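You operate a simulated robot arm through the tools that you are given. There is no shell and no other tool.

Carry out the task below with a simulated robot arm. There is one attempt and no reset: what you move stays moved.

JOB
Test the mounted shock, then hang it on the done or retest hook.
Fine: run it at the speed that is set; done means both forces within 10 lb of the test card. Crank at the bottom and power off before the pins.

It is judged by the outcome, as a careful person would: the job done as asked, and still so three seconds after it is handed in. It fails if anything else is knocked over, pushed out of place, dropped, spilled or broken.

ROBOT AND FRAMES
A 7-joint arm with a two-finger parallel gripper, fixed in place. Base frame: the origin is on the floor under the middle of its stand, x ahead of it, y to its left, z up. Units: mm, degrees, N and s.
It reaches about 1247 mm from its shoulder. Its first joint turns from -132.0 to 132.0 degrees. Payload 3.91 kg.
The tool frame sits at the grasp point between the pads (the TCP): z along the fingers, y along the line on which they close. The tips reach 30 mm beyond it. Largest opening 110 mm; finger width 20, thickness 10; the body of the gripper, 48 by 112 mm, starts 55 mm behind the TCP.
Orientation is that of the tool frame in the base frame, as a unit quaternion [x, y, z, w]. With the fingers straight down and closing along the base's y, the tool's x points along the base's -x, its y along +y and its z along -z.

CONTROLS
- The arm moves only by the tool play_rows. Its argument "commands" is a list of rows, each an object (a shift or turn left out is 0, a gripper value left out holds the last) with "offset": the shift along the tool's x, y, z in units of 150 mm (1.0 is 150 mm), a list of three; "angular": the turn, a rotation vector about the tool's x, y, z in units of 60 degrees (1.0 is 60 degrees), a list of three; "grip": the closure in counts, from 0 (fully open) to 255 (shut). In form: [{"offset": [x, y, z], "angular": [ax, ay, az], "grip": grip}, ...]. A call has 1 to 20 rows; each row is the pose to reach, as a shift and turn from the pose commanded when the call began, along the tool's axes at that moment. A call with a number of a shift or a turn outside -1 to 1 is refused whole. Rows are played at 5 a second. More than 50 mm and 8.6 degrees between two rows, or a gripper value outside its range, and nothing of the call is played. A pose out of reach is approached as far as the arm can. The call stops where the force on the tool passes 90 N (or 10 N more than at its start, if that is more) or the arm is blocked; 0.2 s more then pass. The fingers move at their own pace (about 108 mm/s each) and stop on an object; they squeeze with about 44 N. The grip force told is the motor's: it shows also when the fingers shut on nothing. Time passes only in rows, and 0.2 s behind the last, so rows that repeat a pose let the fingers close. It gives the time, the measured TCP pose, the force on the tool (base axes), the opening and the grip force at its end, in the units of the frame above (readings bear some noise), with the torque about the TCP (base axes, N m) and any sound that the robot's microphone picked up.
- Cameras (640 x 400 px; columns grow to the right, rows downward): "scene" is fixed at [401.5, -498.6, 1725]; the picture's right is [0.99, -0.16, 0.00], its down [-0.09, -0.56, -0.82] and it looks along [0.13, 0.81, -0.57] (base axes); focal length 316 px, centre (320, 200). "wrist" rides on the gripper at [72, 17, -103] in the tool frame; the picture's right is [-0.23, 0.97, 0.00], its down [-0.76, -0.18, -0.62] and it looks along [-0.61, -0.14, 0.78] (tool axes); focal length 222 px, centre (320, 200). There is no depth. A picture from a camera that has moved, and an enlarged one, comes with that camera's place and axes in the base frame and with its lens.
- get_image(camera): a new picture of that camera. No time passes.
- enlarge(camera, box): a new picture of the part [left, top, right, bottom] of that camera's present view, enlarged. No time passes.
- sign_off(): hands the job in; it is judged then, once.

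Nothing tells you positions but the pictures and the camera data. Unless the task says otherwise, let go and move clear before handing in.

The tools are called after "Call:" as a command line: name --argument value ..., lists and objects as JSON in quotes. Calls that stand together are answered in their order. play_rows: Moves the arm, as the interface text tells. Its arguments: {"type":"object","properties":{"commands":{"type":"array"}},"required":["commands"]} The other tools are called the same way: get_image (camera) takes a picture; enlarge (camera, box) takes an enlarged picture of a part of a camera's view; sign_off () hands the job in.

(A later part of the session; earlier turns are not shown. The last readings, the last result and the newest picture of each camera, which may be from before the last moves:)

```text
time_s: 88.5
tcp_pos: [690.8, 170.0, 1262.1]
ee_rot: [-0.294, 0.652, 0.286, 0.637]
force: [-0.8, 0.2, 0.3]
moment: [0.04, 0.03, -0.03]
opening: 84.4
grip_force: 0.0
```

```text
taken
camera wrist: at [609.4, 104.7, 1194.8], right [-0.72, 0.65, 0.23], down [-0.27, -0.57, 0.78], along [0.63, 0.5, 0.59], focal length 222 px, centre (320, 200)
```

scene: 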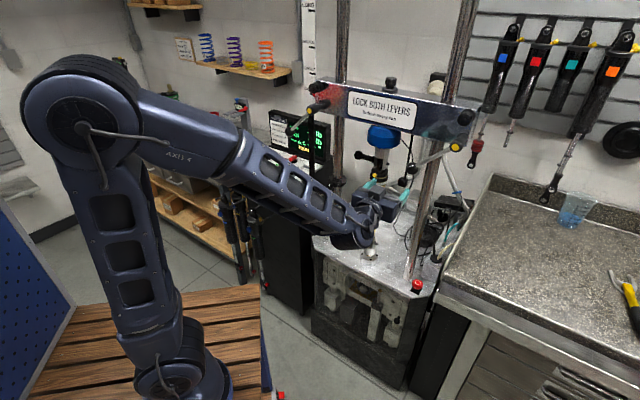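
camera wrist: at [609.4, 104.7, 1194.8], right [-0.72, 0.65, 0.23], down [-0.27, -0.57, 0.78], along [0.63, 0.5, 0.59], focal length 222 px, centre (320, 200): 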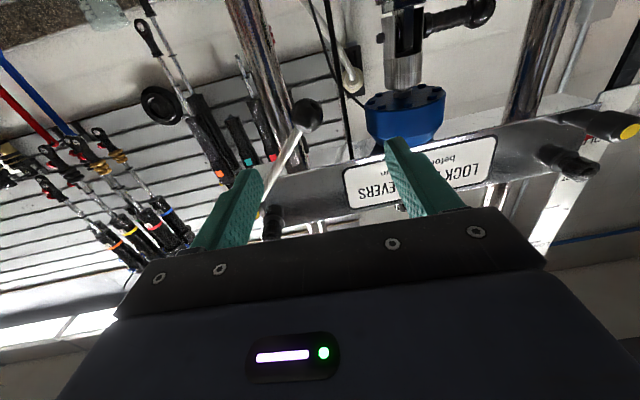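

Same posture as the first time. Approaching the ball again.

Call:
play_rows --commands '[{"offset": [-0.01, -0.05, 0.25]}, {"offset": [-0.02, -0.1, 0.5]}, {"offset": [-0.02, -0.1, 0.75]}, {"offset": [-0.02, -0.1, 0.97]}]'

Call:
get_image --camera "wrist"

```text
time_s: 89.5
tcp_pos: [802.8, 269.0, 1265.0]
ee_rot: [-0.293, 0.653, 0.285, 0.637]
force: [-0.4, -1.6, 0.4]
moment: [-0.01, 0.03, -0.04]
opening: 84.2
grip_force: 0.0
```

```text
taken
camera wrist: at [720.7, 203.9, 1196.6], right [-0.72, 0.65, 0.23], down [-0.27, -0.57, 0.78], along [0.63, 0.5, 0.59], focal length 222 px, centre (320, 200)
```

wrist: 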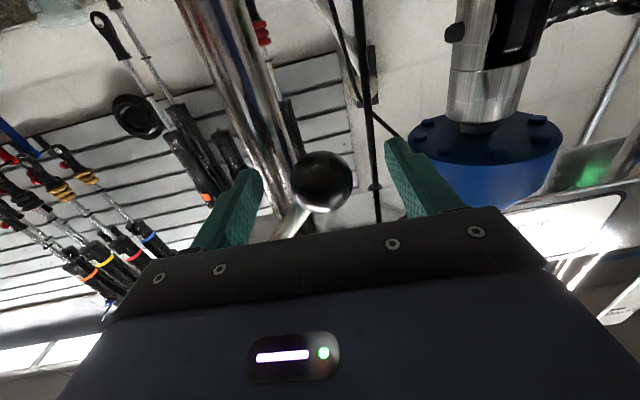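

Ball centred again. Closing on it and swinging it counter-clockwise back along its arc.

Call:
play_rows --commands '[{"grip": 150}, {"grip": 190}, {"grip": 255}, {"grip": 255}]'

Call:
play_rows --commands '[{"offset": [0.093, -0.104, -0.005], "grip": 255}, {"offset": [0.171, -0.219, -0.011]}, {"offset": [0.233, -0.345, -0.018]}, {"offset": [0.275, -0.477, -0.025]}, {"offset": [0.3, -0.615, -0.032]}, {"offset": [0.305, -0.754, -0.039]}, {"offset": [0.29, -0.893, -0.046]}]'

Call:
enlarge --camera "scene" --box '[300, 60, 480, 180]'

```text
time_s: 90.5
tcp_pos: [802.7, 267.5, 1262.6]
ee_rot: [-0.294, 0.653, 0.287, 0.637]
force: [1.3, 2.4, -9.0]
moment: [0.84, 0.92, -0.09]
opening: 38.3
grip_force: 44.9
```

```text
time_s: 92.2
tcp_pos: [895.0, 174.8, 1219.1]
ee_rot: [-0.294, 0.653, 0.286, 0.637]
force: [-14.0, -11.4, 0.9]
moment: [0.22, -0.66, -0.17]
opening: 36.7
grip_force: 45.2
```

```text
3.33 times, centred on (390, 120) of scene
camera zoom: at [401.5, -498.6, 1725.0], right [0.99, -0.16, 0.0], down [-0.09, -0.56, -0.82], along [0.13, 0.81, -0.57], focal length 1053 px, centre (87, 467)
```

zoom: 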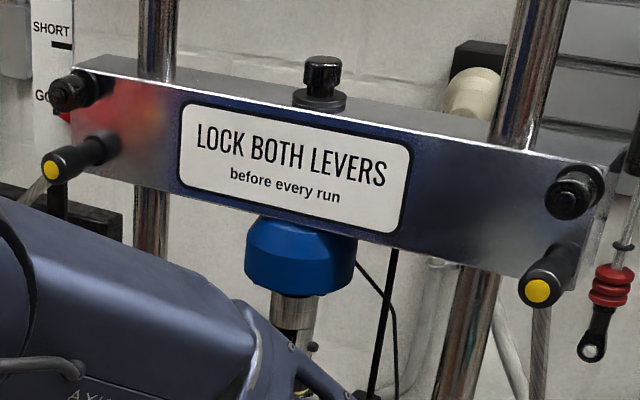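

Swinging nicely with no beam movement. Continuing gently to the original stop at about +25°.

Call:
play_rows --commands '[{"offset": [-0.033, -0.136, -0.02], "grip": 255}, {"offset": [-0.071, -0.233, -0.025]}, {"offset": [-0.08, -0.25, -0.025]}, {"offset": [-0.08, -0.25, -0.025]}]'

Call:
enlarge --camera "scene" --box '[430, 100, 510, 220]'

```text
time_s: 93.2
tcp_pos: [919.0, 149.1, 1231.9]
ee_rot: [-0.295, 0.653, 0.287, 0.636]
force: [-16.0, 14.1, -14.3]
moment: [0.37, -0.19, 0.34]
opening: 36.6
grip_force: 44.9
```

```text
3.33 times, centred on (470, 160) of scene
camera zoom: at [401.5, -498.6, 1725.0], right [0.99, -0.16, 0.0], down [-0.09, -0.56, -0.82], along [0.13, 0.81, -0.57], focal length 1053 px, centre (-180, 333)
```

zoom: 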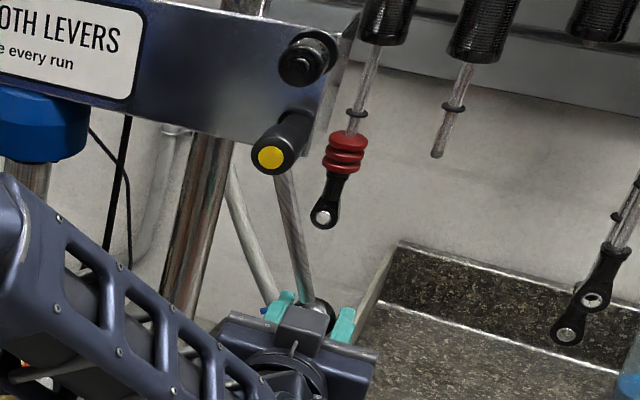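

It is back at its original position. One small extra nudge to make sure it is seated on the stop.

Call:
play_rows --commands '[{"offset": [-0.008, -0.016, 0], "grip": 255}, {"offset": [-0.016, -0.03, 0], "grip": 255}, {"offset": [-0.016, -0.03, 0], "grip": 255}]'

Call:
play_rows --commands '[{"grip": 180}, {"grip": 130}, {"grip": 60}, {"grip": 60}]'

Call:
play_rows --commands '[{"offset": [0, 0, -0.2]}, {"offset": [0, 0, -0.45]}, {"offset": [0, 0, -0.7]}, {"offset": [0, 0, -0.95]}]'

Call:
enlarge --camera "scene" --box '[430, 100, 510, 220]'

Call:
enlarge --camera "scene" --box '[300, 70, 364, 110]'

```text
time_s: 94.0
tcp_pos: [920.1, 147.9, 1232.3]
ee_rot: [-0.297, 0.653, 0.288, 0.635]
force: [-62.1, 41.6, -35.5]
moment: [-0.39, -0.15, 0.57]
opening: 36.5
grip_force: 44.4
```

```text
time_s: 95.0
tcp_pos: [925.0, 142.4, 1236.1]
ee_rot: [-0.293, 0.653, 0.285, 0.637]
force: [0.6, -0.3, -0.7]
moment: [0.02, 0.0, 0.0]
opening: 84.3
grip_force: 0.1
```

```text
time_s: 96.0
tcp_pos: [827.4, 36.8, 1238.2]
ee_rot: [-0.294, 0.653, 0.285, 0.637]
force: [0.6, -0.1, -0.2]
moment: [0.01, -0.03, 0.04]
opening: 84.3
grip_force: 0.1
```

```text
3.33 times, centred on (470, 160) of scene
camera zoom: at [401.5, -498.6, 1725.0], right [0.99, -0.16, 0.0], down [-0.09, -0.56, -0.82], along [0.13, 0.81, -0.57], focal length 1053 px, centre (-180, 333)
```

zoom: 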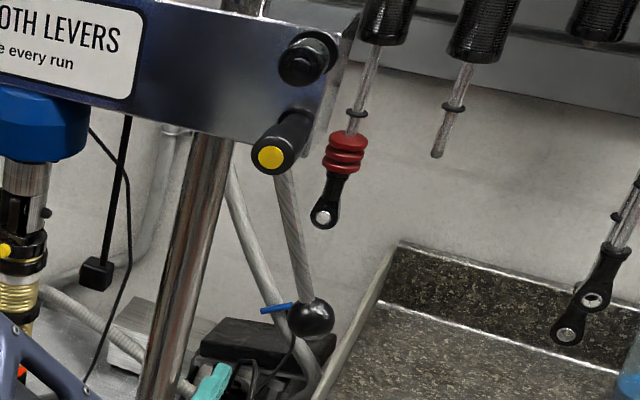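

```text
10.00 times, centred on (332, 90) of scene
camera zoom: at [401.5, -498.6, 1725.0], right [0.99, -0.16, 0.0], down [-0.09, -0.56, -0.82], along [0.13, 0.81, -0.57], focal length 3158 px, centre (200, 1300)
```

zoom: 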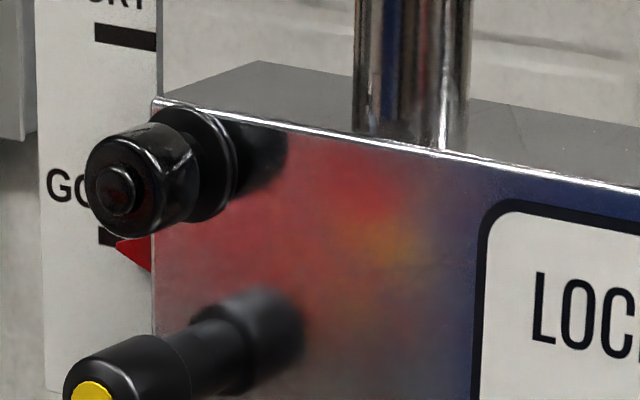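

The right lever is exactly where it began and the beam pointer sits at its initial place. Now back to the left lever to return it too.

Call:
play_rows --commands '[{"offset": [-0.05, 0.3, 0]}, {"offset": [-0.1, 0.6, 0]}, {"offset": [-0.15, 0.9, 0]}, {"offset": [-0.17, 1.0, 0]}]'

Call:
play_rows --commands '[{"offset": [0, 0.3, 0]}, {"offset": [0, 0.6, 0]}, {"offset": [0, 0.9, 0]}, {"offset": [0, 1.0, 0]}]'

Call:
play_rows --commands '[{"offset": [0, 0.3, 0]}, {"offset": [0, 0.6, 0]}, {"offset": [0, 0.9, 0]}, {"offset": [0, 1.0, 0]}]'

Call:
play_rows --commands '[{"offset": [0, 0.3, 0.05]}, {"offset": [0, 0.6, 0.1]}, {"offset": [0, 0.9, 0.15]}, {"offset": [0, 1.0, 0.2]}]'

Call:
get_image --camera "wrist"

Call:
get_image --camera "scene"

```text
time_s: 97.0
tcp_pos: [718.1, 139.9, 1261.6]
ee_rot: [-0.294, 0.653, 0.286, 0.636]
force: [0.5, -0.4, 0.9]
moment: [0.01, 0.01, 0.02]
opening: 84.1
grip_force: 0.0
```

```text
time_s: 98.0
tcp_pos: [603.5, 239.2, 1262.3]
ee_rot: [-0.294, 0.652, 0.286, 0.637]
force: [0.4, -0.1, -0.3]
moment: [0.05, 0.01, 0.02]
opening: 84.0
grip_force: 0.1
```

```text
time_s: 99.0
tcp_pos: [494.6, 340.0, 1265.1]
ee_rot: [-0.293, 0.653, 0.286, 0.637]
force: [0.2, 0.8, 0.2]
moment: [0.03, -0.01, 0.01]
opening: 84.0
grip_force: 0.1
```

```text
time_s: 100.0
tcp_pos: [404.0, 460.7, 1266.1]
ee_rot: [-0.294, 0.653, 0.286, 0.637]
force: [-0.4, -0.1, -0.2]
moment: [-0.01, 0.0, 0.01]
opening: 84.2
grip_force: 0.0
```

```text
taken
camera wrist: at [322.1, 395.4, 1198.3], right [-0.72, 0.65, 0.23], down [-0.27, -0.57, 0.78], along [0.63, 0.5, 0.59], focal length 222 px, centre (320, 200)
```

wrist: 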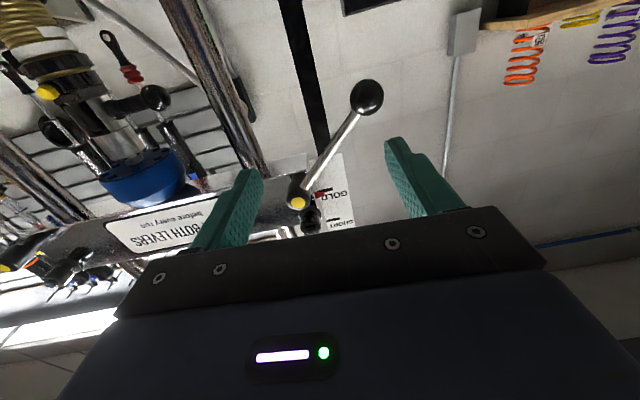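

```text
taken
```

scene: 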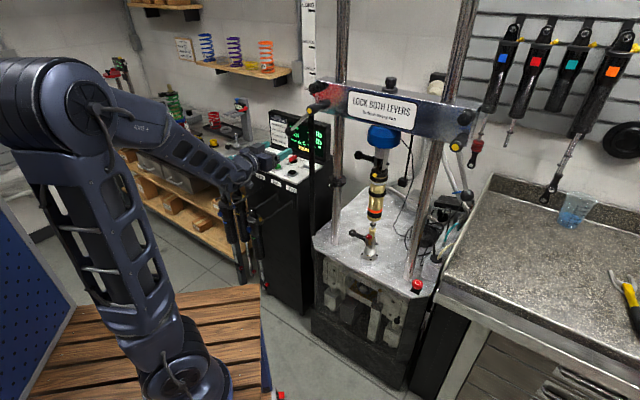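

Call:
play_rows --commands '[{"offset": [0, 0.2, 0]}, {"offset": [0, 0.353, 0.1]}, {"offset": [0, 0.353, 0.35]}, {"offset": [0, 0.353, 0.6]}, {"offset": [0, 0.353, 0.8]}, {"offset": [0, 0.353, 0.935]}]'

Call:
get_image --camera "wrist"

```text
time_s: 101.3
tcp_pos: [453.0, 597.2, 1259.0]
ee_rot: [-0.294, 0.652, 0.286, 0.637]
force: [0.5, 0.5, 0.9]
moment: [-0.01, 0.03, 0.0]
opening: 84.3
grip_force: 0.1
```

```text
taken
camera wrist: at [371.7, 533.1, 1190.2], right [-0.73, 0.65, 0.23], down [-0.27, -0.57, 0.78], along [0.63, 0.5, 0.59], focal length 222 px, centre (320, 200)
```

wrist: 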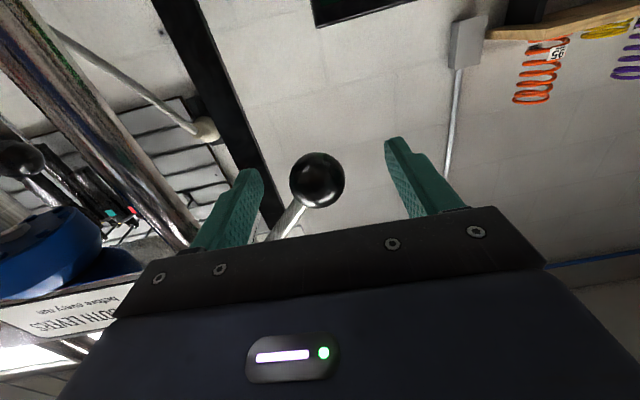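

Call:
play_rows --commands '[{"offset": [-0.035, 0, 0.01], "grip": 150}, {"offset": [-0.035, 0, 0.01], "grip": 190}, {"offset": [-0.035, 0, 0.01], "grip": 255}, {"offset": [-0.035, 0, 0.01], "grip": 255}]'

Call:
play_rows --commands '[{"offset": [0.093, -0.104, -0.005], "grip": 255}, {"offset": [0.171, -0.219, -0.011]}, {"offset": [0.233, -0.345, -0.018]}, {"offset": [0.275, -0.477, -0.025]}, {"offset": [0.3, -0.615, -0.032]}, {"offset": [0.305, -0.754, -0.039]}, {"offset": [0.29, -0.893, -0.046]}]'

Call:
enlarge --camera "scene" --box '[270, 80, 370, 180]'

```text
time_s: 102.3
tcp_pos: [456.3, 597.2, 1263.5]
ee_rot: [-0.293, 0.654, 0.285, 0.637]
force: [11.0, -14.1, -2.0]
moment: [-0.09, 0.03, -0.43]
opening: 36.3
grip_force: 44.9
```

```text
time_s: 104.0
tcp_pos: [549.3, 505.7, 1222.3]
ee_rot: [-0.293, 0.653, 0.286, 0.638]
force: [-8.8, -3.6, -0.5]
moment: [-0.25, -0.22, -0.32]
opening: 36.5
grip_force: 44.6
```

```text
4.00 times, centred on (320, 130) of scene
camera zoom: at [401.5, -498.6, 1725.0], right [0.99, -0.16, 0.0], down [-0.09, -0.56, -0.82], along [0.13, 0.81, -0.57], focal length 1263 px, centre (320, 480)
```

zoom: 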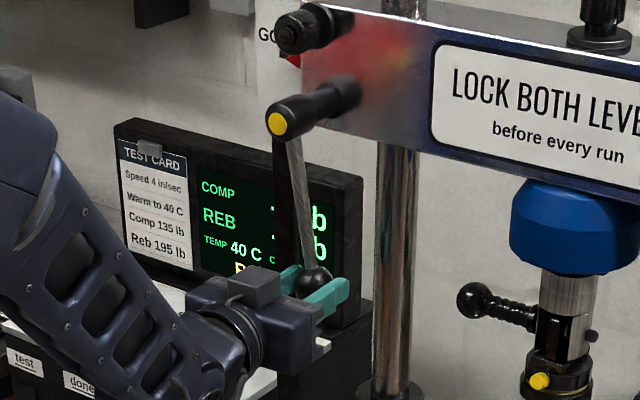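

Nearly back. Finishing the swing to the original counter-clockwise stop.

Call:
play_rows --commands '[{"offset": [-0.033, -0.136, -0.01], "grip": 255}, {"offset": [-0.071, -0.233, -0.015]}, {"offset": [-0.085, -0.262, -0.015]}, {"offset": [-0.095, -0.285, -0.015]}, {"offset": [-0.095, -0.285, -0.015]}]'

Call:
enlarge --camera "scene" --box '[270, 80, 370, 180]'

```text
time_s: 105.2
tcp_pos: [576.0, 479.1, 1235.0]
ee_rot: [-0.296, 0.653, 0.287, 0.636]
force: [-29.3, 28.1, -17.8]
moment: [-0.51, 0.49, 0.89]
opening: 36.3
grip_force: 45.1
```

```text
4.00 times, centred on (320, 130) of scene
camera zoom: at [401.5, -498.6, 1725.0], right [0.99, -0.16, 0.0], down [-0.09, -0.56, -0.82], along [0.13, 0.81, -0.57], focal length 1263 px, centre (320, 480)
```

zoom: 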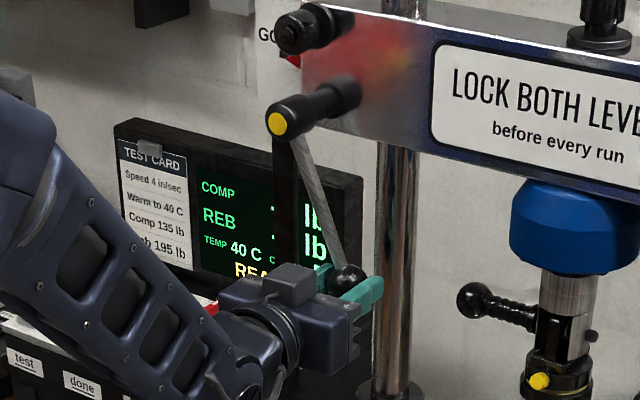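

Call:
play_rows --commands '[{"offset": [-0.006, -0.015, 0], "grip": 255}, {"offset": [-0.01, -0.025, 0], "grip": 255}]'

Call:
play_rows --commands '[{"grip": 180}, {"grip": 130}, {"grip": 60}, {"grip": 60}]'

Call:
play_rows --commands '[{"offset": [0, 0, -0.2]}, {"offset": [0, 0, -0.45]}, {"offset": [0, 0, -0.7]}, {"offset": [0, 0, -0.95]}]'

Call:
enlarge --camera "scene" --box '[270, 80, 370, 180]'

Call:
enlarge --camera "scene" --box '[300, 70, 364, 110]'

Call:
enlarge --camera "wrist" --box '[220, 60, 420, 230]'

```text
time_s: 105.8
tcp_pos: [575.3, 477.9, 1235.1]
ee_rot: [-0.298, 0.653, 0.287, 0.635]
force: [-60.2, 39.3, -35.2]
moment: [-0.71, 0.22, 1.3]
opening: 36.9
grip_force: 44.7
```

```text
time_s: 106.8
tcp_pos: [584.2, 472.4, 1237.1]
ee_rot: [-0.293, 0.653, 0.285, 0.637]
force: [-0.1, -0.2, 0.9]
moment: [0.0, 0.0, 0.0]
opening: 84.1
grip_force: 0.2
```

```text
time_s: 107.8
tcp_pos: [490.6, 369.2, 1237.7]
ee_rot: [-0.293, 0.654, 0.285, 0.637]
force: [0.8, 0.5, -0.4]
moment: [0.02, -0.02, 0.02]
opening: 84.5
grip_force: 0.1
```

```text
4.00 times, centred on (320, 130) of scene
camera zoom: at [401.5, -498.6, 1725.0], right [0.99, -0.16, 0.0], down [-0.09, -0.56, -0.82], along [0.13, 0.81, -0.57], focal length 1263 px, centre (320, 480)
```

zoom: 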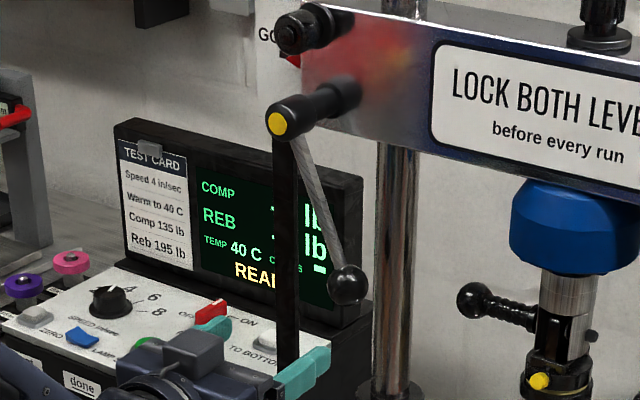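

```text
10.00 times, centred on (332, 90) of scene
camera zoom: at [401.5, -498.6, 1725.0], right [0.99, -0.16, 0.0], down [-0.09, -0.56, -0.82], along [0.13, 0.81, -0.57], focal length 3158 px, centre (200, 1300)
```

zoom: 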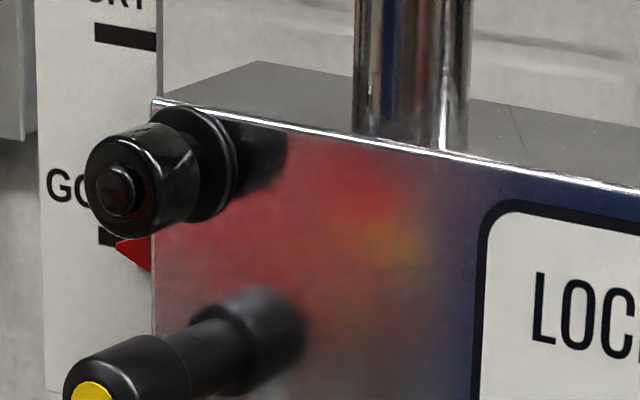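

```text
2.35 times, centred on (320, 145) of wrist
camera zoom: at [408.2, 304.2, 1170.5], right [-0.72, 0.65, 0.23], down [-0.27, -0.57, 0.78], along [0.64, 0.5, 0.59], focal length 523 px, centre (320, 329)
```

zoom: 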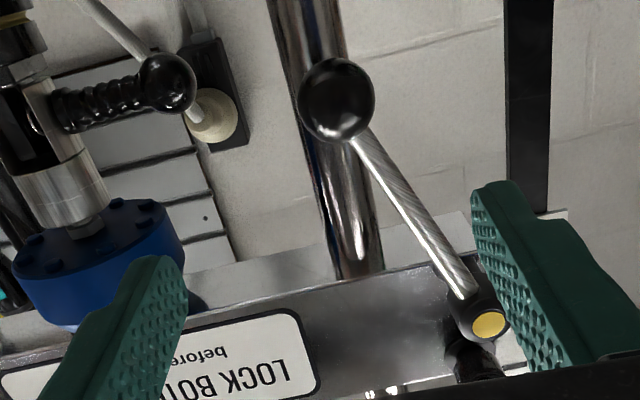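

The left lever is back exactly where it began and the beam pointer is at its initial place. To be sure this end is the locked one, I'll do a gentle check: push up under the beam with closed fingers and see whether it holds, since it moved easily when both levers were at the other end.

Call:
play_rows --commands '[{"offset": [-0.18, -0.14, 0], "grip": 255}, {"offset": [-0.36, -0.28, 0]}, {"offset": [-0.547, -0.42, 0]}, {"offset": [-0.547, -0.42, 0.2]}, {"offset": [-0.547, -0.42, 0.5]}]'

Call:
get_image --camera "wrist"

Call:
enlarge --camera "scene" --box '[280, 60, 440, 180]'

```text
time_s: 109.0
tcp_pos: [586.3, 382.6, 1319.1]
ee_rot: [-0.295, 0.652, 0.286, 0.637]
force: [0.0, -0.5, 1.9]
moment: [-0.01, 0.01, -0.01]
opening: 0.2
grip_force: 37.5
```

```text
taken
camera wrist: at [504.6, 316.8, 1250.5], right [-0.73, 0.65, 0.23], down [-0.27, -0.57, 0.78], along [0.63, 0.5, 0.59], focal length 222 px, centre (320, 200)
```

wrist: 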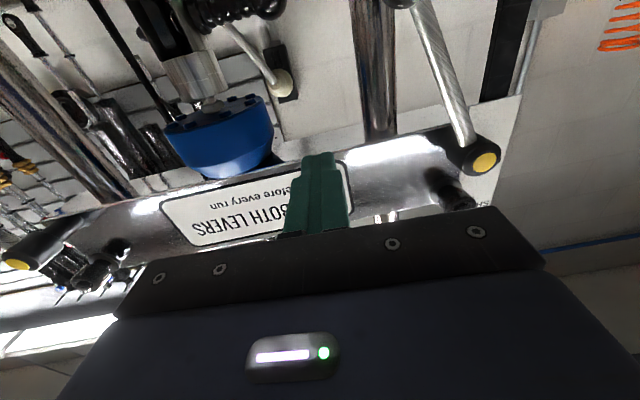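

```text
3.33 times, centred on (360, 120) of scene
camera zoom: at [401.5, -498.6, 1725.0], right [0.99, -0.16, 0.0], down [-0.09, -0.56, -0.82], along [0.13, 0.81, -0.57], focal length 1053 px, centre (187, 467)
```

zoom: 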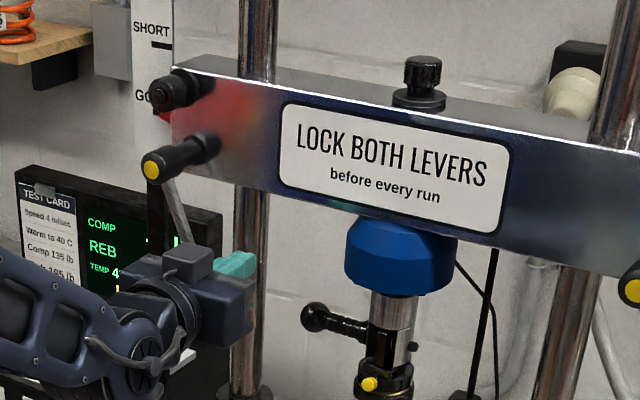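

Call:
play_rows --commands '[{"offset": [0.02, 0, 0.25]}, {"offset": [0.02, 0, 0.5]}, {"offset": [0.02, 0, 0.72]}]'

Call:
get_image --camera "wrist"

Call:
enlarge --camera "scene" --box '[280, 60, 440, 180]'

```text
time_s: 109.8
tcp_pos: [660.5, 463.9, 1318.3]
ee_rot: [-0.294, 0.654, 0.285, 0.637]
force: [-0.5, -0.7, 0.5]
moment: [0.0, 0.02, 0.02]
opening: 0.0
grip_force: 38.1
```

```text
taken
camera wrist: at [578.1, 398.2, 1249.8], right [-0.73, 0.65, 0.23], down [-0.27, -0.57, 0.78], along [0.63, 0.5, 0.59], focal length 222 px, centre (320, 200)
```

wrist: 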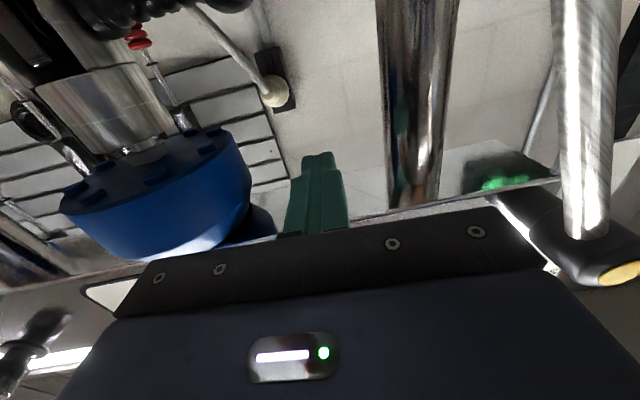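

```text
3.33 times, centred on (360, 120) of scene
camera zoom: at [401.5, -498.6, 1725.0], right [0.99, -0.16, 0.0], down [-0.09, -0.56, -0.82], along [0.13, 0.81, -0.57], focal length 1053 px, centre (187, 467)
```

zoom: 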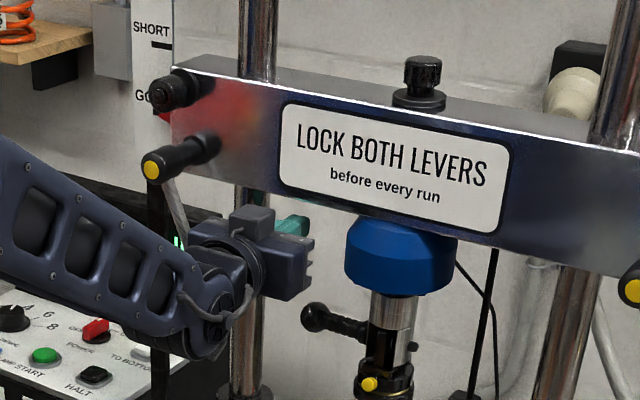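

The closed fingers are under the beam between column and load cell. Raising slowly to contact and pushing up a little.

Call:
play_rows --commands '[{"offset": [-0.05, 0, 0]}, {"offset": [-0.1, 0, 0]}]'

Call:
play_rows --commands '[{"offset": [-0.02, 0, 0]}, {"offset": [-0.04, 0, 0]}]'

Call:
play_rows --commands '[{"offset": [-0.02, 0, 0]}, {"offset": [-0.04, 0, 0]}]'

```text
time_s: 110.3
tcp_pos: [660.8, 463.6, 1332.7]
ee_rot: [-0.294, 0.653, 0.286, 0.637]
force: [0.0, 0.2, -0.5]
moment: [-0.03, 0.0, -0.01]
opening: 0.1
grip_force: 37.6
```

```text
time_s: 111.0
tcp_pos: [660.4, 464.4, 1336.4]
ee_rot: [-0.294, 0.653, 0.285, 0.637]
force: [0.2, 0.4, 0.2]
moment: [0.0, -0.02, 0.02]
opening: 0.0
grip_force: 38.0
```

```text
time_s: 111.5
tcp_pos: [659.6, 464.4, 1340.8]
ee_rot: [-0.294, 0.653, 0.286, 0.636]
force: [-0.4, 1.8, -9.9]
moment: [-0.03, 0.06, -0.06]
opening: 0.0
grip_force: 38.1
```

Call:
play_rows --commands '[{"offset": [-0.02, 0, 0]}, {"offset": [-0.035, 0, 0]}, {"offset": [-0.035, 0, 0]}]'

Call:
enlarge --camera "scene" --box '[300, 70, 364, 110]'

```text
time_s: 112.3
tcp_pos: [659.5, 463.7, 1341.0]
ee_rot: [-0.295, 0.656, 0.285, 0.633]
force: [-17.0, -10.1, -66.8]
moment: [-0.05, 0.12, 0.47]
opening: 0.1
grip_force: 37.3
```

```text
10.00 times, centred on (332, 90) of scene
camera zoom: at [401.5, -498.6, 1725.0], right [0.99, -0.16, 0.0], down [-0.09, -0.56, -0.82], along [0.13, 0.81, -0.57], focal length 3158 px, centre (200, 1300)
```

zoom: 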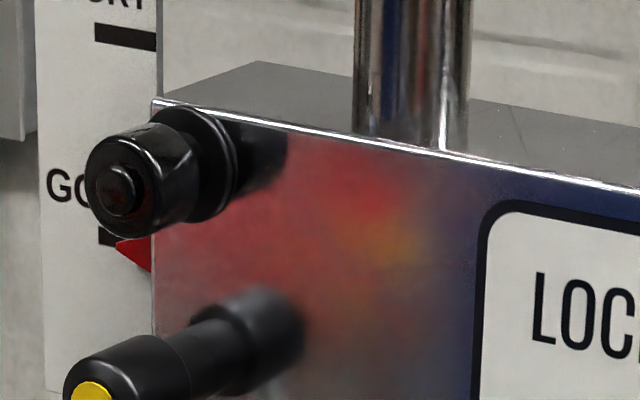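

The beam holds firmly against 67 N, so both levers are confirmed LOCKED at their original positions, and the beam is at its GOLD mark. Now I retreat and go to the panel to start the run.

Call:
play_rows --commands '[{"offset": [0.1, 0, 0]}, {"offset": [0.17, 0, 0]}, {"offset": [0.17, 0, -0.25]}, {"offset": [0.17, 0, -0.5]}, {"offset": [0.17, 0, -0.75]}, {"offset": [0.17, 0, -1.0]}]'

Call:
play_rows --commands '[{"offset": [0, 0.25, -0.15]}, {"offset": [0, 0.5, -0.3]}, {"offset": [0, 0.75, -0.45]}, {"offset": [0, 1.0, -0.6]}]'

Call:
play_rows --commands '[{"offset": [0, 0.3, 0]}, {"offset": [0, 0.6, 0]}, {"offset": [0, 0.9, 0]}]'

Call:
get_image --camera "scene"

```text
time_s: 113.8
tcp_pos: [560.1, 352.5, 1323.0]
ee_rot: [-0.294, 0.653, 0.286, 0.636]
force: [0.4, 0.4, -0.1]
moment: [0.02, -0.05, 0.02]
opening: 0.0
grip_force: 37.7
```

```text
time_s: 114.8
tcp_pos: [390.7, 384.2, 1330.6]
ee_rot: [-0.294, 0.653, 0.287, 0.637]
force: [0.7, 0.2, -0.1]
moment: [0.04, 0.0, 0.04]
opening: 0.0
grip_force: 37.8
```

```text
time_s: 115.5
tcp_pos: [287.4, 473.8, 1327.9]
ee_rot: [-0.293, 0.654, 0.286, 0.637]
force: [0.6, -1.0, -0.6]
moment: [0.02, 0.03, 0.07]
opening: 0.0
grip_force: 37.5
```

```text
taken
```

scene: 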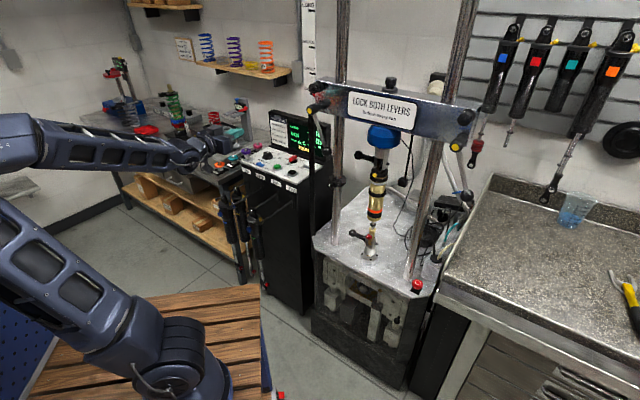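

Call:
play_rows --commands '[{"angular": [0, 0.14, 0]}, {"angular": [0, 0.28, 0]}, {"angular": [0, 0.42, 0]}, {"angular": [0, 0.56, 0]}, {"angular": [0, 0.7, 0]}, {"angular": [0, 0.84, 0]}, {"angular": [0, 0.98, 0]}]'

Call:
play_rows --commands '[{"angular": [0, 0.14, 0]}, {"angular": [0, 0.28, 0]}, {"angular": [0, 0.42, 0]}, {"angular": [0, 0.495, 0]}]'

Call:
get_image --camera "wrist"

```text
time_s: 117.2
tcp_pos: [285.9, 474.0, 1327.3]
ee_rot: [-0.397, 0.881, 0.104, 0.233]
force: [-0.5, 0.5, 0.5]
moment: [0.0, -0.06, -0.04]
opening: 0.2
grip_force: 37.8
```

```text
time_s: 118.2
tcp_pos: [288.3, 472.6, 1328.3]
ee_rot: [-0.409, 0.912, 0.0, 0.0]
force: [0.1, -0.7, 0.2]
moment: [0.05, 0.07, 0.04]
opening: 0.1
grip_force: 37.5
```

```text
taken
camera wrist: at [228.3, 431.4, 1432.5], right [-0.58, 0.82, 0.0], down [0.64, 0.45, 0.62], along [0.51, 0.36, -0.78], focal length 222 px, centre (320, 200)
```

wrist: 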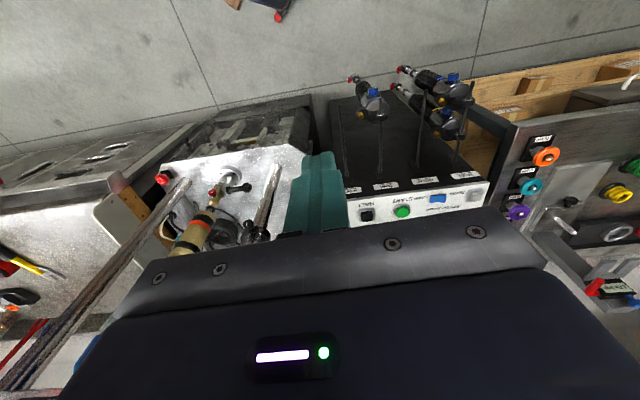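

The gripper points down again with the levers well clear. Moving to above the START button.

Call:
play_rows --commands '[{"offset": [-0.19, 0.077, 0.13]}, {"offset": [-0.38, 0.154, 0.26]}, {"offset": [-0.57, 0.23, 0.4]}, {"offset": [-0.75, 0.307, 0.53]}]'

Call:
play_rows --commands '[{"offset": [-0.19, 0.077, 0.13]}, {"offset": [-0.38, 0.154, 0.26]}, {"offset": [-0.57, 0.23, 0.4]}, {"offset": [-0.75, 0.307, 0.53]}]'

Call:
play_rows --commands '[{"offset": [-0.19, 0.077, 0.1]}, {"offset": [-0.38, 0.154, 0.2]}, {"offset": [-0.57, 0.23, 0.3]}, {"offset": [-0.75, 0.307, 0.4]}, {"offset": [-0.75, 0.307, 0.4], "angular": [0, 0, -0.117]}]'

Call:
get_image --camera "wrist"

```text
time_s: 119.2
tcp_pos: [326.9, 587.3, 1249.0]
ee_rot: [-0.41, 0.912, 0.0, 0.001]
force: [0.2, -0.1, 0.7]
moment: [0.01, 0.02, -0.02]
opening: 0.0
grip_force: 37.6
```

```text
time_s: 120.2
tcp_pos: [369.3, 702.7, 1168.7]
ee_rot: [-0.41, 0.912, 0.0, 0.0]
force: [-0.3, -0.7, 1.2]
moment: [0.01, -0.01, 0.0]
opening: 0.0
grip_force: 37.8
```

```text
time_s: 121.3
tcp_pos: [409.0, 817.1, 1109.3]
ee_rot: [-0.465, 0.885, -0.001, 0.001]
force: [-0.8, 0.5, 0.4]
moment: [0.0, 0.01, -0.01]
opening: 0.0
grip_force: 37.9
```

```text
taken
camera wrist: at [353.9, 768.0, 1214.2], right [-0.67, 0.74, 0.0], down [0.58, 0.53, 0.62], along [0.46, 0.42, -0.78], focal length 222 px, centre (320, 200)
```

wrist: 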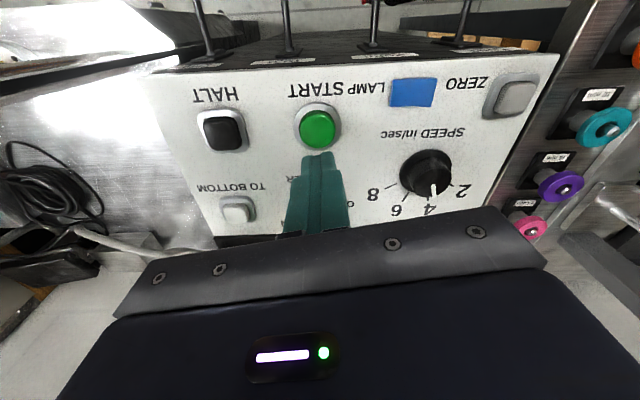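

START is directly under the fingertips. Descending to just above it.

Call:
play_rows --commands '[{"offset": [0, 0, 0.15]}, {"offset": [0, 0, 0.3]}, {"offset": [0, 0, 0.37]}]'

Call:
get_image --camera "wrist"

Call:
enlarge --camera "scene" --box '[250, 105, 330, 185]'

```text
time_s: 122.2
tcp_pos: [409.2, 819.1, 1054.1]
ee_rot: [-0.464, 0.886, 0.0, 0.001]
force: [0.0, 0.6, 0.9]
moment: [0.02, -0.03, 0.0]
opening: 0.0
grip_force: 38.0
```

```text
taken
camera wrist: at [354.6, 770.7, 1158.8], right [-0.67, 0.74, 0.0], down [0.58, 0.53, 0.62], along [0.46, 0.42, -0.78], focal length 222 px, centre (320, 200)
```

wrist: 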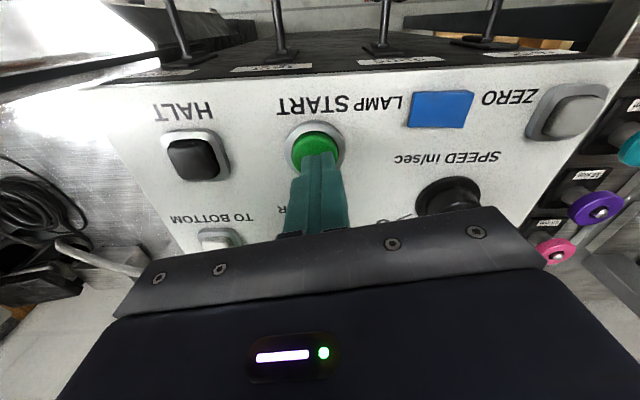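

```text
5.00 times, centred on (290, 145) of scene
camera zoom: at [401.5, -498.6, 1725.0], right [0.99, -0.16, 0.0], down [-0.09, -0.56, -0.82], along [0.13, 0.81, -0.57], focal length 1579 px, centre (470, 475)
```

zoom: 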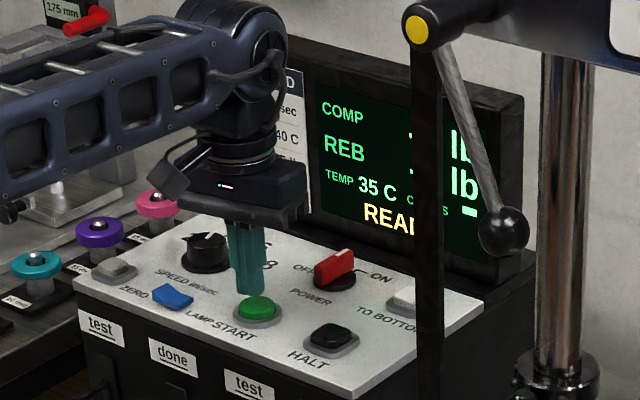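

The temperature readout has dropped to 35 C while I was working, so the shock will have to warm back to 40 C during the run before I take the reading. I'm just above START; shifting 5 mm and pressing.

Call:
play_rows --commands '[{"offset": [0.036, 0, 0]}, {"offset": [0.036, 0, 0.05]}, {"offset": [0.036, 0, 0.085]}]'

Call:
enlarge --camera "scene" --box '[250, 105, 330, 185]'

```text
time_s: 123.0
tcp_pos: [405.1, 813.4, 1040.7]
ee_rot: [-0.465, 0.885, 0.001, 0.001]
force: [1.3, 1.6, 2.7]
moment: [0.06, -0.09, 0.0]
opening: 0.0
grip_force: 37.5
heard: click
```

```text
5.00 times, centred on (290, 145) of scene
camera zoom: at [401.5, -498.6, 1725.0], right [0.99, -0.16, 0.0], down [-0.09, -0.56, -0.82], along [0.13, 0.81, -0.57], focal length 1579 px, centre (470, 475)
```

zoom: 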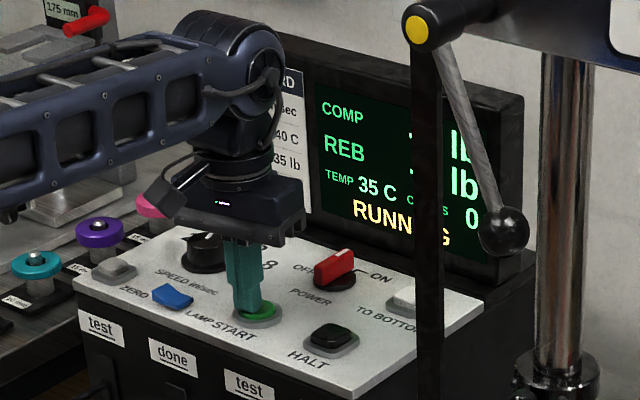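

START clicked and the screen says RUNNING. I'll lift off and back away to where the wrist camera can read the screen.

Call:
play_rows --commands '[{"offset": [0, 0, -0.15]}, {"offset": [0, 0, -0.4]}, {"offset": [0.2, 0.1, -0.6]}, {"offset": [0.45, 0.25, -0.75]}, {"offset": [0.7, 0.4, -0.9]}, {"offset": [0.95, 0.5, -1.0]}]'

Call:
play_rows --commands '[{"offset": [0.25, 0.1, -0.1], "angular": [0, -0.1, 0]}, {"offset": [0.5, 0.2, -0.2], "angular": [0, -0.22, 0]}, {"offset": [0.75, 0.3, -0.3], "angular": [0, -0.34, 0]}, {"offset": [1.0, 0.4, -0.4], "angular": [0, -0.46, 0]}]'

Call:
get_image --camera "wrist"

Call:
get_image --camera "scene"

```text
time_s: 124.3
tcp_pos: [264.3, 740.5, 1186.5]
ee_rot: [-0.465, 0.885, -0.002, 0.001]
force: [1.4, 0.2, -0.1]
moment: [-0.02, 0.06, 0.01]
opening: 0.0
grip_force: 37.7
```

```text
time_s: 125.3
tcp_pos: [130.9, 649.3, 1248.4]
ee_rot: [-0.451, 0.86, 0.11, 0.212]
force: [1.2, 0.0, -0.7]
moment: [0.01, 0.06, 0.02]
opening: 0.1
grip_force: 37.6
```

```text
taken
camera wrist: at [52.8, 567.6, 1307.3], right [-0.69, 0.72, 0.1], down [0.36, 0.22, 0.91], along [0.63, 0.66, -0.41], focal length 222 px, centre (320, 200)
```

wrist: 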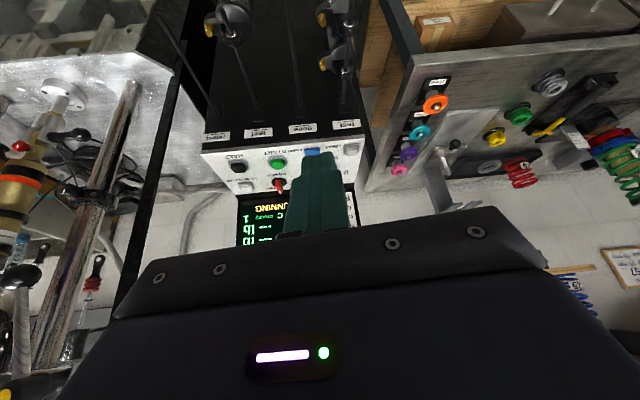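

```text
taken
```

scene: 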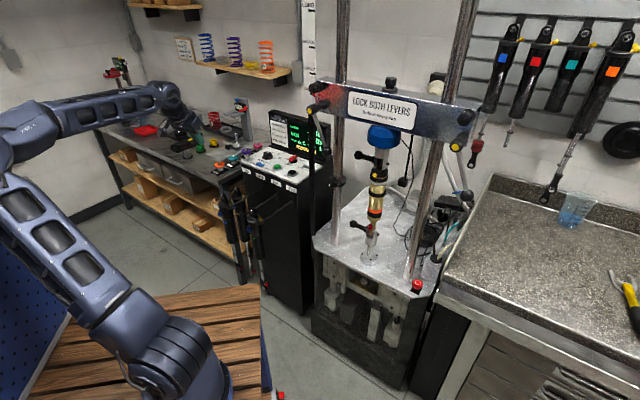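

The run is at cycle 1 but my fingers cover part of the screen. I'll open the fingers and pitch up slightly for a clear view.

Call:
play_rows --commands '[{"angular": [0, -0.1, 0], "grip": 0}, {"angular": [0, -0.2, 0], "grip": 0}, {"angular": [0, -0.2, 0], "grip": 0}]'

Call:
get_image --camera "wrist"

Call:
enlarge --camera "wrist" --box '[230, 120, 390, 220]'

Call:
enlarge --camera "scene" --box '[300, 130, 440, 270]'

```text
time_s: 126.2
tcp_pos: [128.6, 648.0, 1249.8]
ee_rot: [-0.437, 0.833, 0.157, 0.301]
force: [1.1, -0.2, 0.0]
moment: [-0.03, 0.03, 0.05]
opening: 110.2
grip_force: 0.1
```

```text
taken
camera wrist: at [46.0, 560.0, 1283.7], right [-0.7, 0.7, 0.14], down [0.25, 0.05, 0.97], along [0.67, 0.72, -0.21], focal length 222 px, centre (320, 200)
```

wrist: 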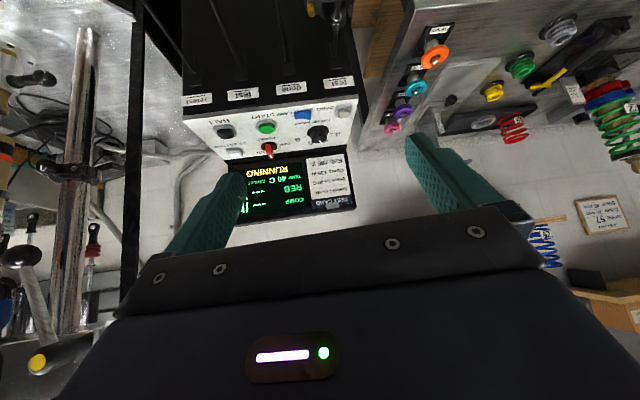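

```text
4.00 times, centred on (310, 170) of wrist
camera zoom: at [46.0, 560.0, 1283.7], right [-0.7, 0.7, 0.14], down [0.25, 0.05, 0.97], along [0.67, 0.72, -0.21], focal length 888 px, centre (360, 320)
```

zoom: 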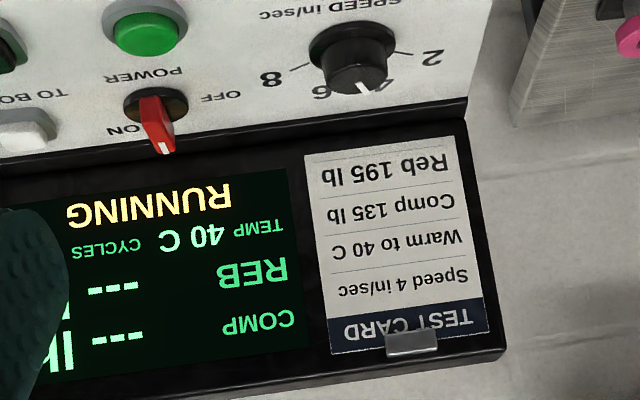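

```text
2.86 times, centred on (370, 200) of scene
camera zoom: at [401.5, -498.6, 1725.0], right [0.99, -0.16, 0.0], down [-0.09, -0.56, -0.82], along [0.13, 0.81, -0.57], focal length 902 px, centre (177, 200)
```

zoom: 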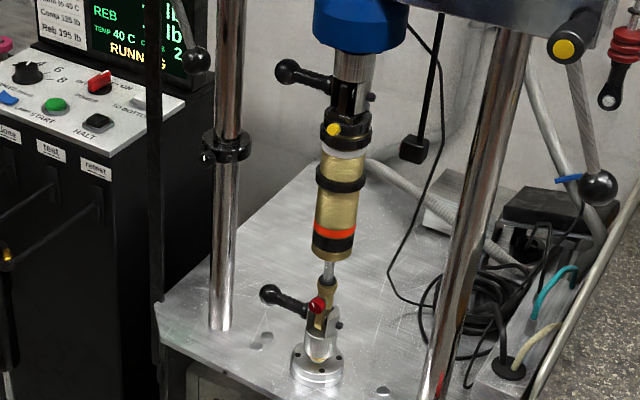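

Temperature reads 40 C and cycles are at 2 with forces still dashed. I'll shift a bit so the finger no longer covers the digits and wait for the reading.

Call:
play_rows --commands '[{"offset": [0, -0.2, 0]}, {"offset": [0, -0.4, 0]}, {"offset": [0, -0.4, 0]}, {"offset": [0, -0.4, 0]}, {"offset": [0, -0.4, 0]}]'

Call:
enlarge --camera "wrist" --box '[240, 120, 400, 220]'

```text
time_s: 127.3
tcp_pos: [178.8, 614.9, 1248.9]
ee_rot: [-0.437, 0.833, 0.157, 0.301]
force: [0.0, 0.5, 0.0]
moment: [0.03, -0.02, 0.04]
opening: 109.9
grip_force: 0.0
```

```text
4.00 times, centred on (320, 170) of wrist
camera zoom: at [96.1, 526.5, 1284.1], right [-0.7, 0.7, 0.14], down [0.25, 0.06, 0.97], along [0.67, 0.72, -0.21], focal length 888 px, centre (320, 320)
```

zoom: 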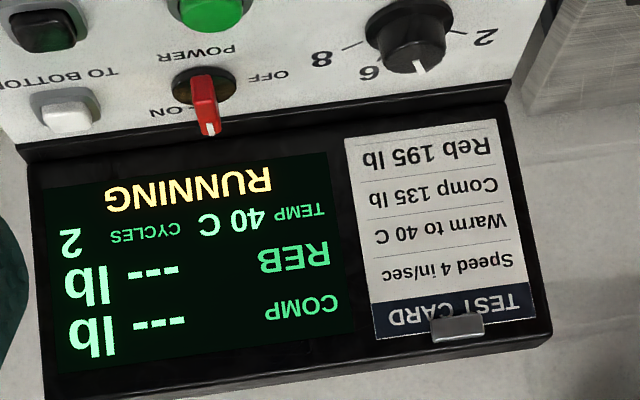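

The full screen is readable: RUNNING, 40 C, 2 cycles, forces not shown yet. Waiting for more cycles.

Call:
play_rows --commands '[{}, {}, {}, {}, {}]'

Call:
enlarge --camera "wrist" --box '[240, 120, 400, 220]'

Call:
play_rows --commands '[{}, {}, {}, {}, {}]'

Call:
enlarge --camera "wrist" --box '[240, 120, 400, 220]'

```text
time_s: 128.6
tcp_pos: [178.3, 615.5, 1249.8]
ee_rot: [-0.438, 0.832, 0.157, 0.301]
force: [0.6, 0.4, -0.6]
moment: [-0.01, 0.03, -0.03]
opening: 110.0
grip_force: 0.1
```

```text
4.00 times, centred on (320, 170) of wrist
camera zoom: at [96.1, 526.5, 1284.1], right [-0.7, 0.7, 0.14], down [0.25, 0.06, 0.97], along [0.67, 0.72, -0.21], focal length 888 px, centre (320, 320)
```

zoom: 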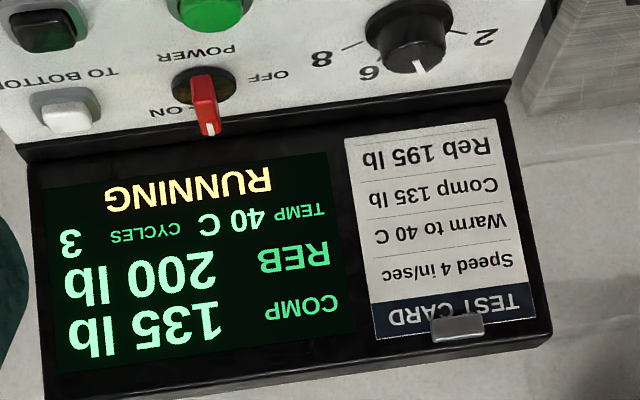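

```text
time_s: 129.8
tcp_pos: [178.7, 615.1, 1248.2]
ee_rot: [-0.437, 0.833, 0.158, 0.301]
force: [-0.7, -0.7, -0.4]
moment: [-0.01, 0.01, -0.01]
opening: 109.9
grip_force: 0.0
```

```text
4.00 times, centred on (320, 170) of wrist
camera zoom: at [96.1, 526.5, 1284.1], right [-0.7, 0.7, 0.14], down [0.25, 0.06, 0.97], along [0.67, 0.72, -0.21], focal length 888 px, centre (320, 320)
```

zoom: 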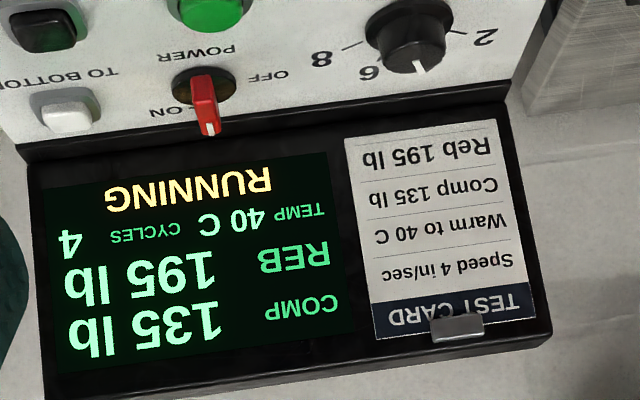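

The readings are appearing: COMP 135, REB 200 then 195 at 40 C. I'll watch a few more cycles for stability.

Call:
play_rows --commands '[{}, {}, {}, {}, {}, {}]'

Call:
enlarge --camera "wrist" --box '[240, 120, 400, 220]'

Call:
play_rows --commands '[{}, {}, {}, {}, {}, {}, {}, {}, {}, {}]'

Call:
enlarge --camera "wrist" --box '[240, 120, 400, 220]'

Call:
enlarge --camera "scene" --box '[300, 70, 364, 110]'

```text
time_s: 131.2
tcp_pos: [178.6, 614.1, 1249.0]
ee_rot: [-0.438, 0.832, 0.159, 0.301]
force: [0.3, -0.2, 0.3]
moment: [0.03, -0.04, -0.02]
opening: 109.8
grip_force: 0.0
```

```text
4.00 times, centred on (320, 170) of wrist
camera zoom: at [96.1, 526.5, 1284.1], right [-0.7, 0.7, 0.14], down [0.25, 0.06, 0.97], along [0.67, 0.72, -0.21], focal length 888 px, centre (320, 320)
```

zoom: 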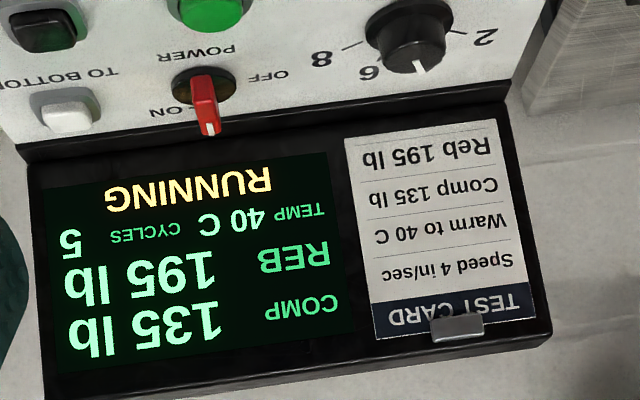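

```text
time_s: 133.3
tcp_pos: [178.8, 614.1, 1249.7]
ee_rot: [-0.437, 0.833, 0.157, 0.301]
force: [0.3, -0.1, -0.5]
moment: [0.0, 0.01, 0.02]
opening: 110.2
grip_force: 0.0
```

```text
4.00 times, centred on (320, 170) of wrist
camera zoom: at [96.1, 526.5, 1284.1], right [-0.7, 0.7, 0.14], down [0.25, 0.06, 0.97], along [0.67, 0.72, -0.21], focal length 888 px, centre (320, 320)
```

zoom: 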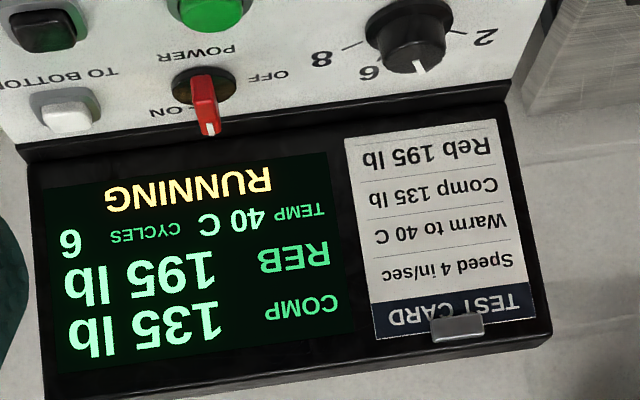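

```text
10.00 times, centred on (332, 90) of scene
camera zoom: at [401.5, -498.6, 1725.0], right [0.99, -0.16, 0.0], down [-0.09, -0.56, -0.82], along [0.13, 0.81, -0.57], focal length 3158 px, centre (200, 1300)
```

zoom: 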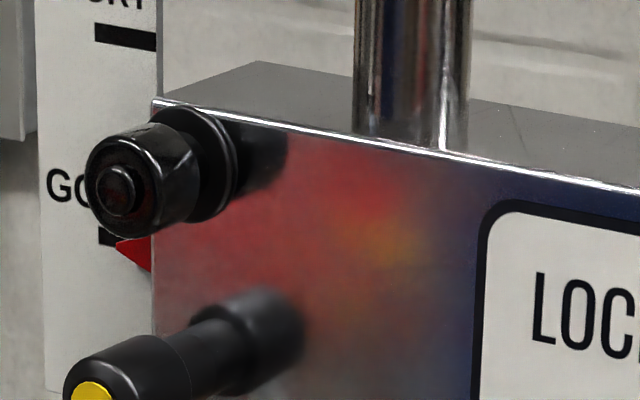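

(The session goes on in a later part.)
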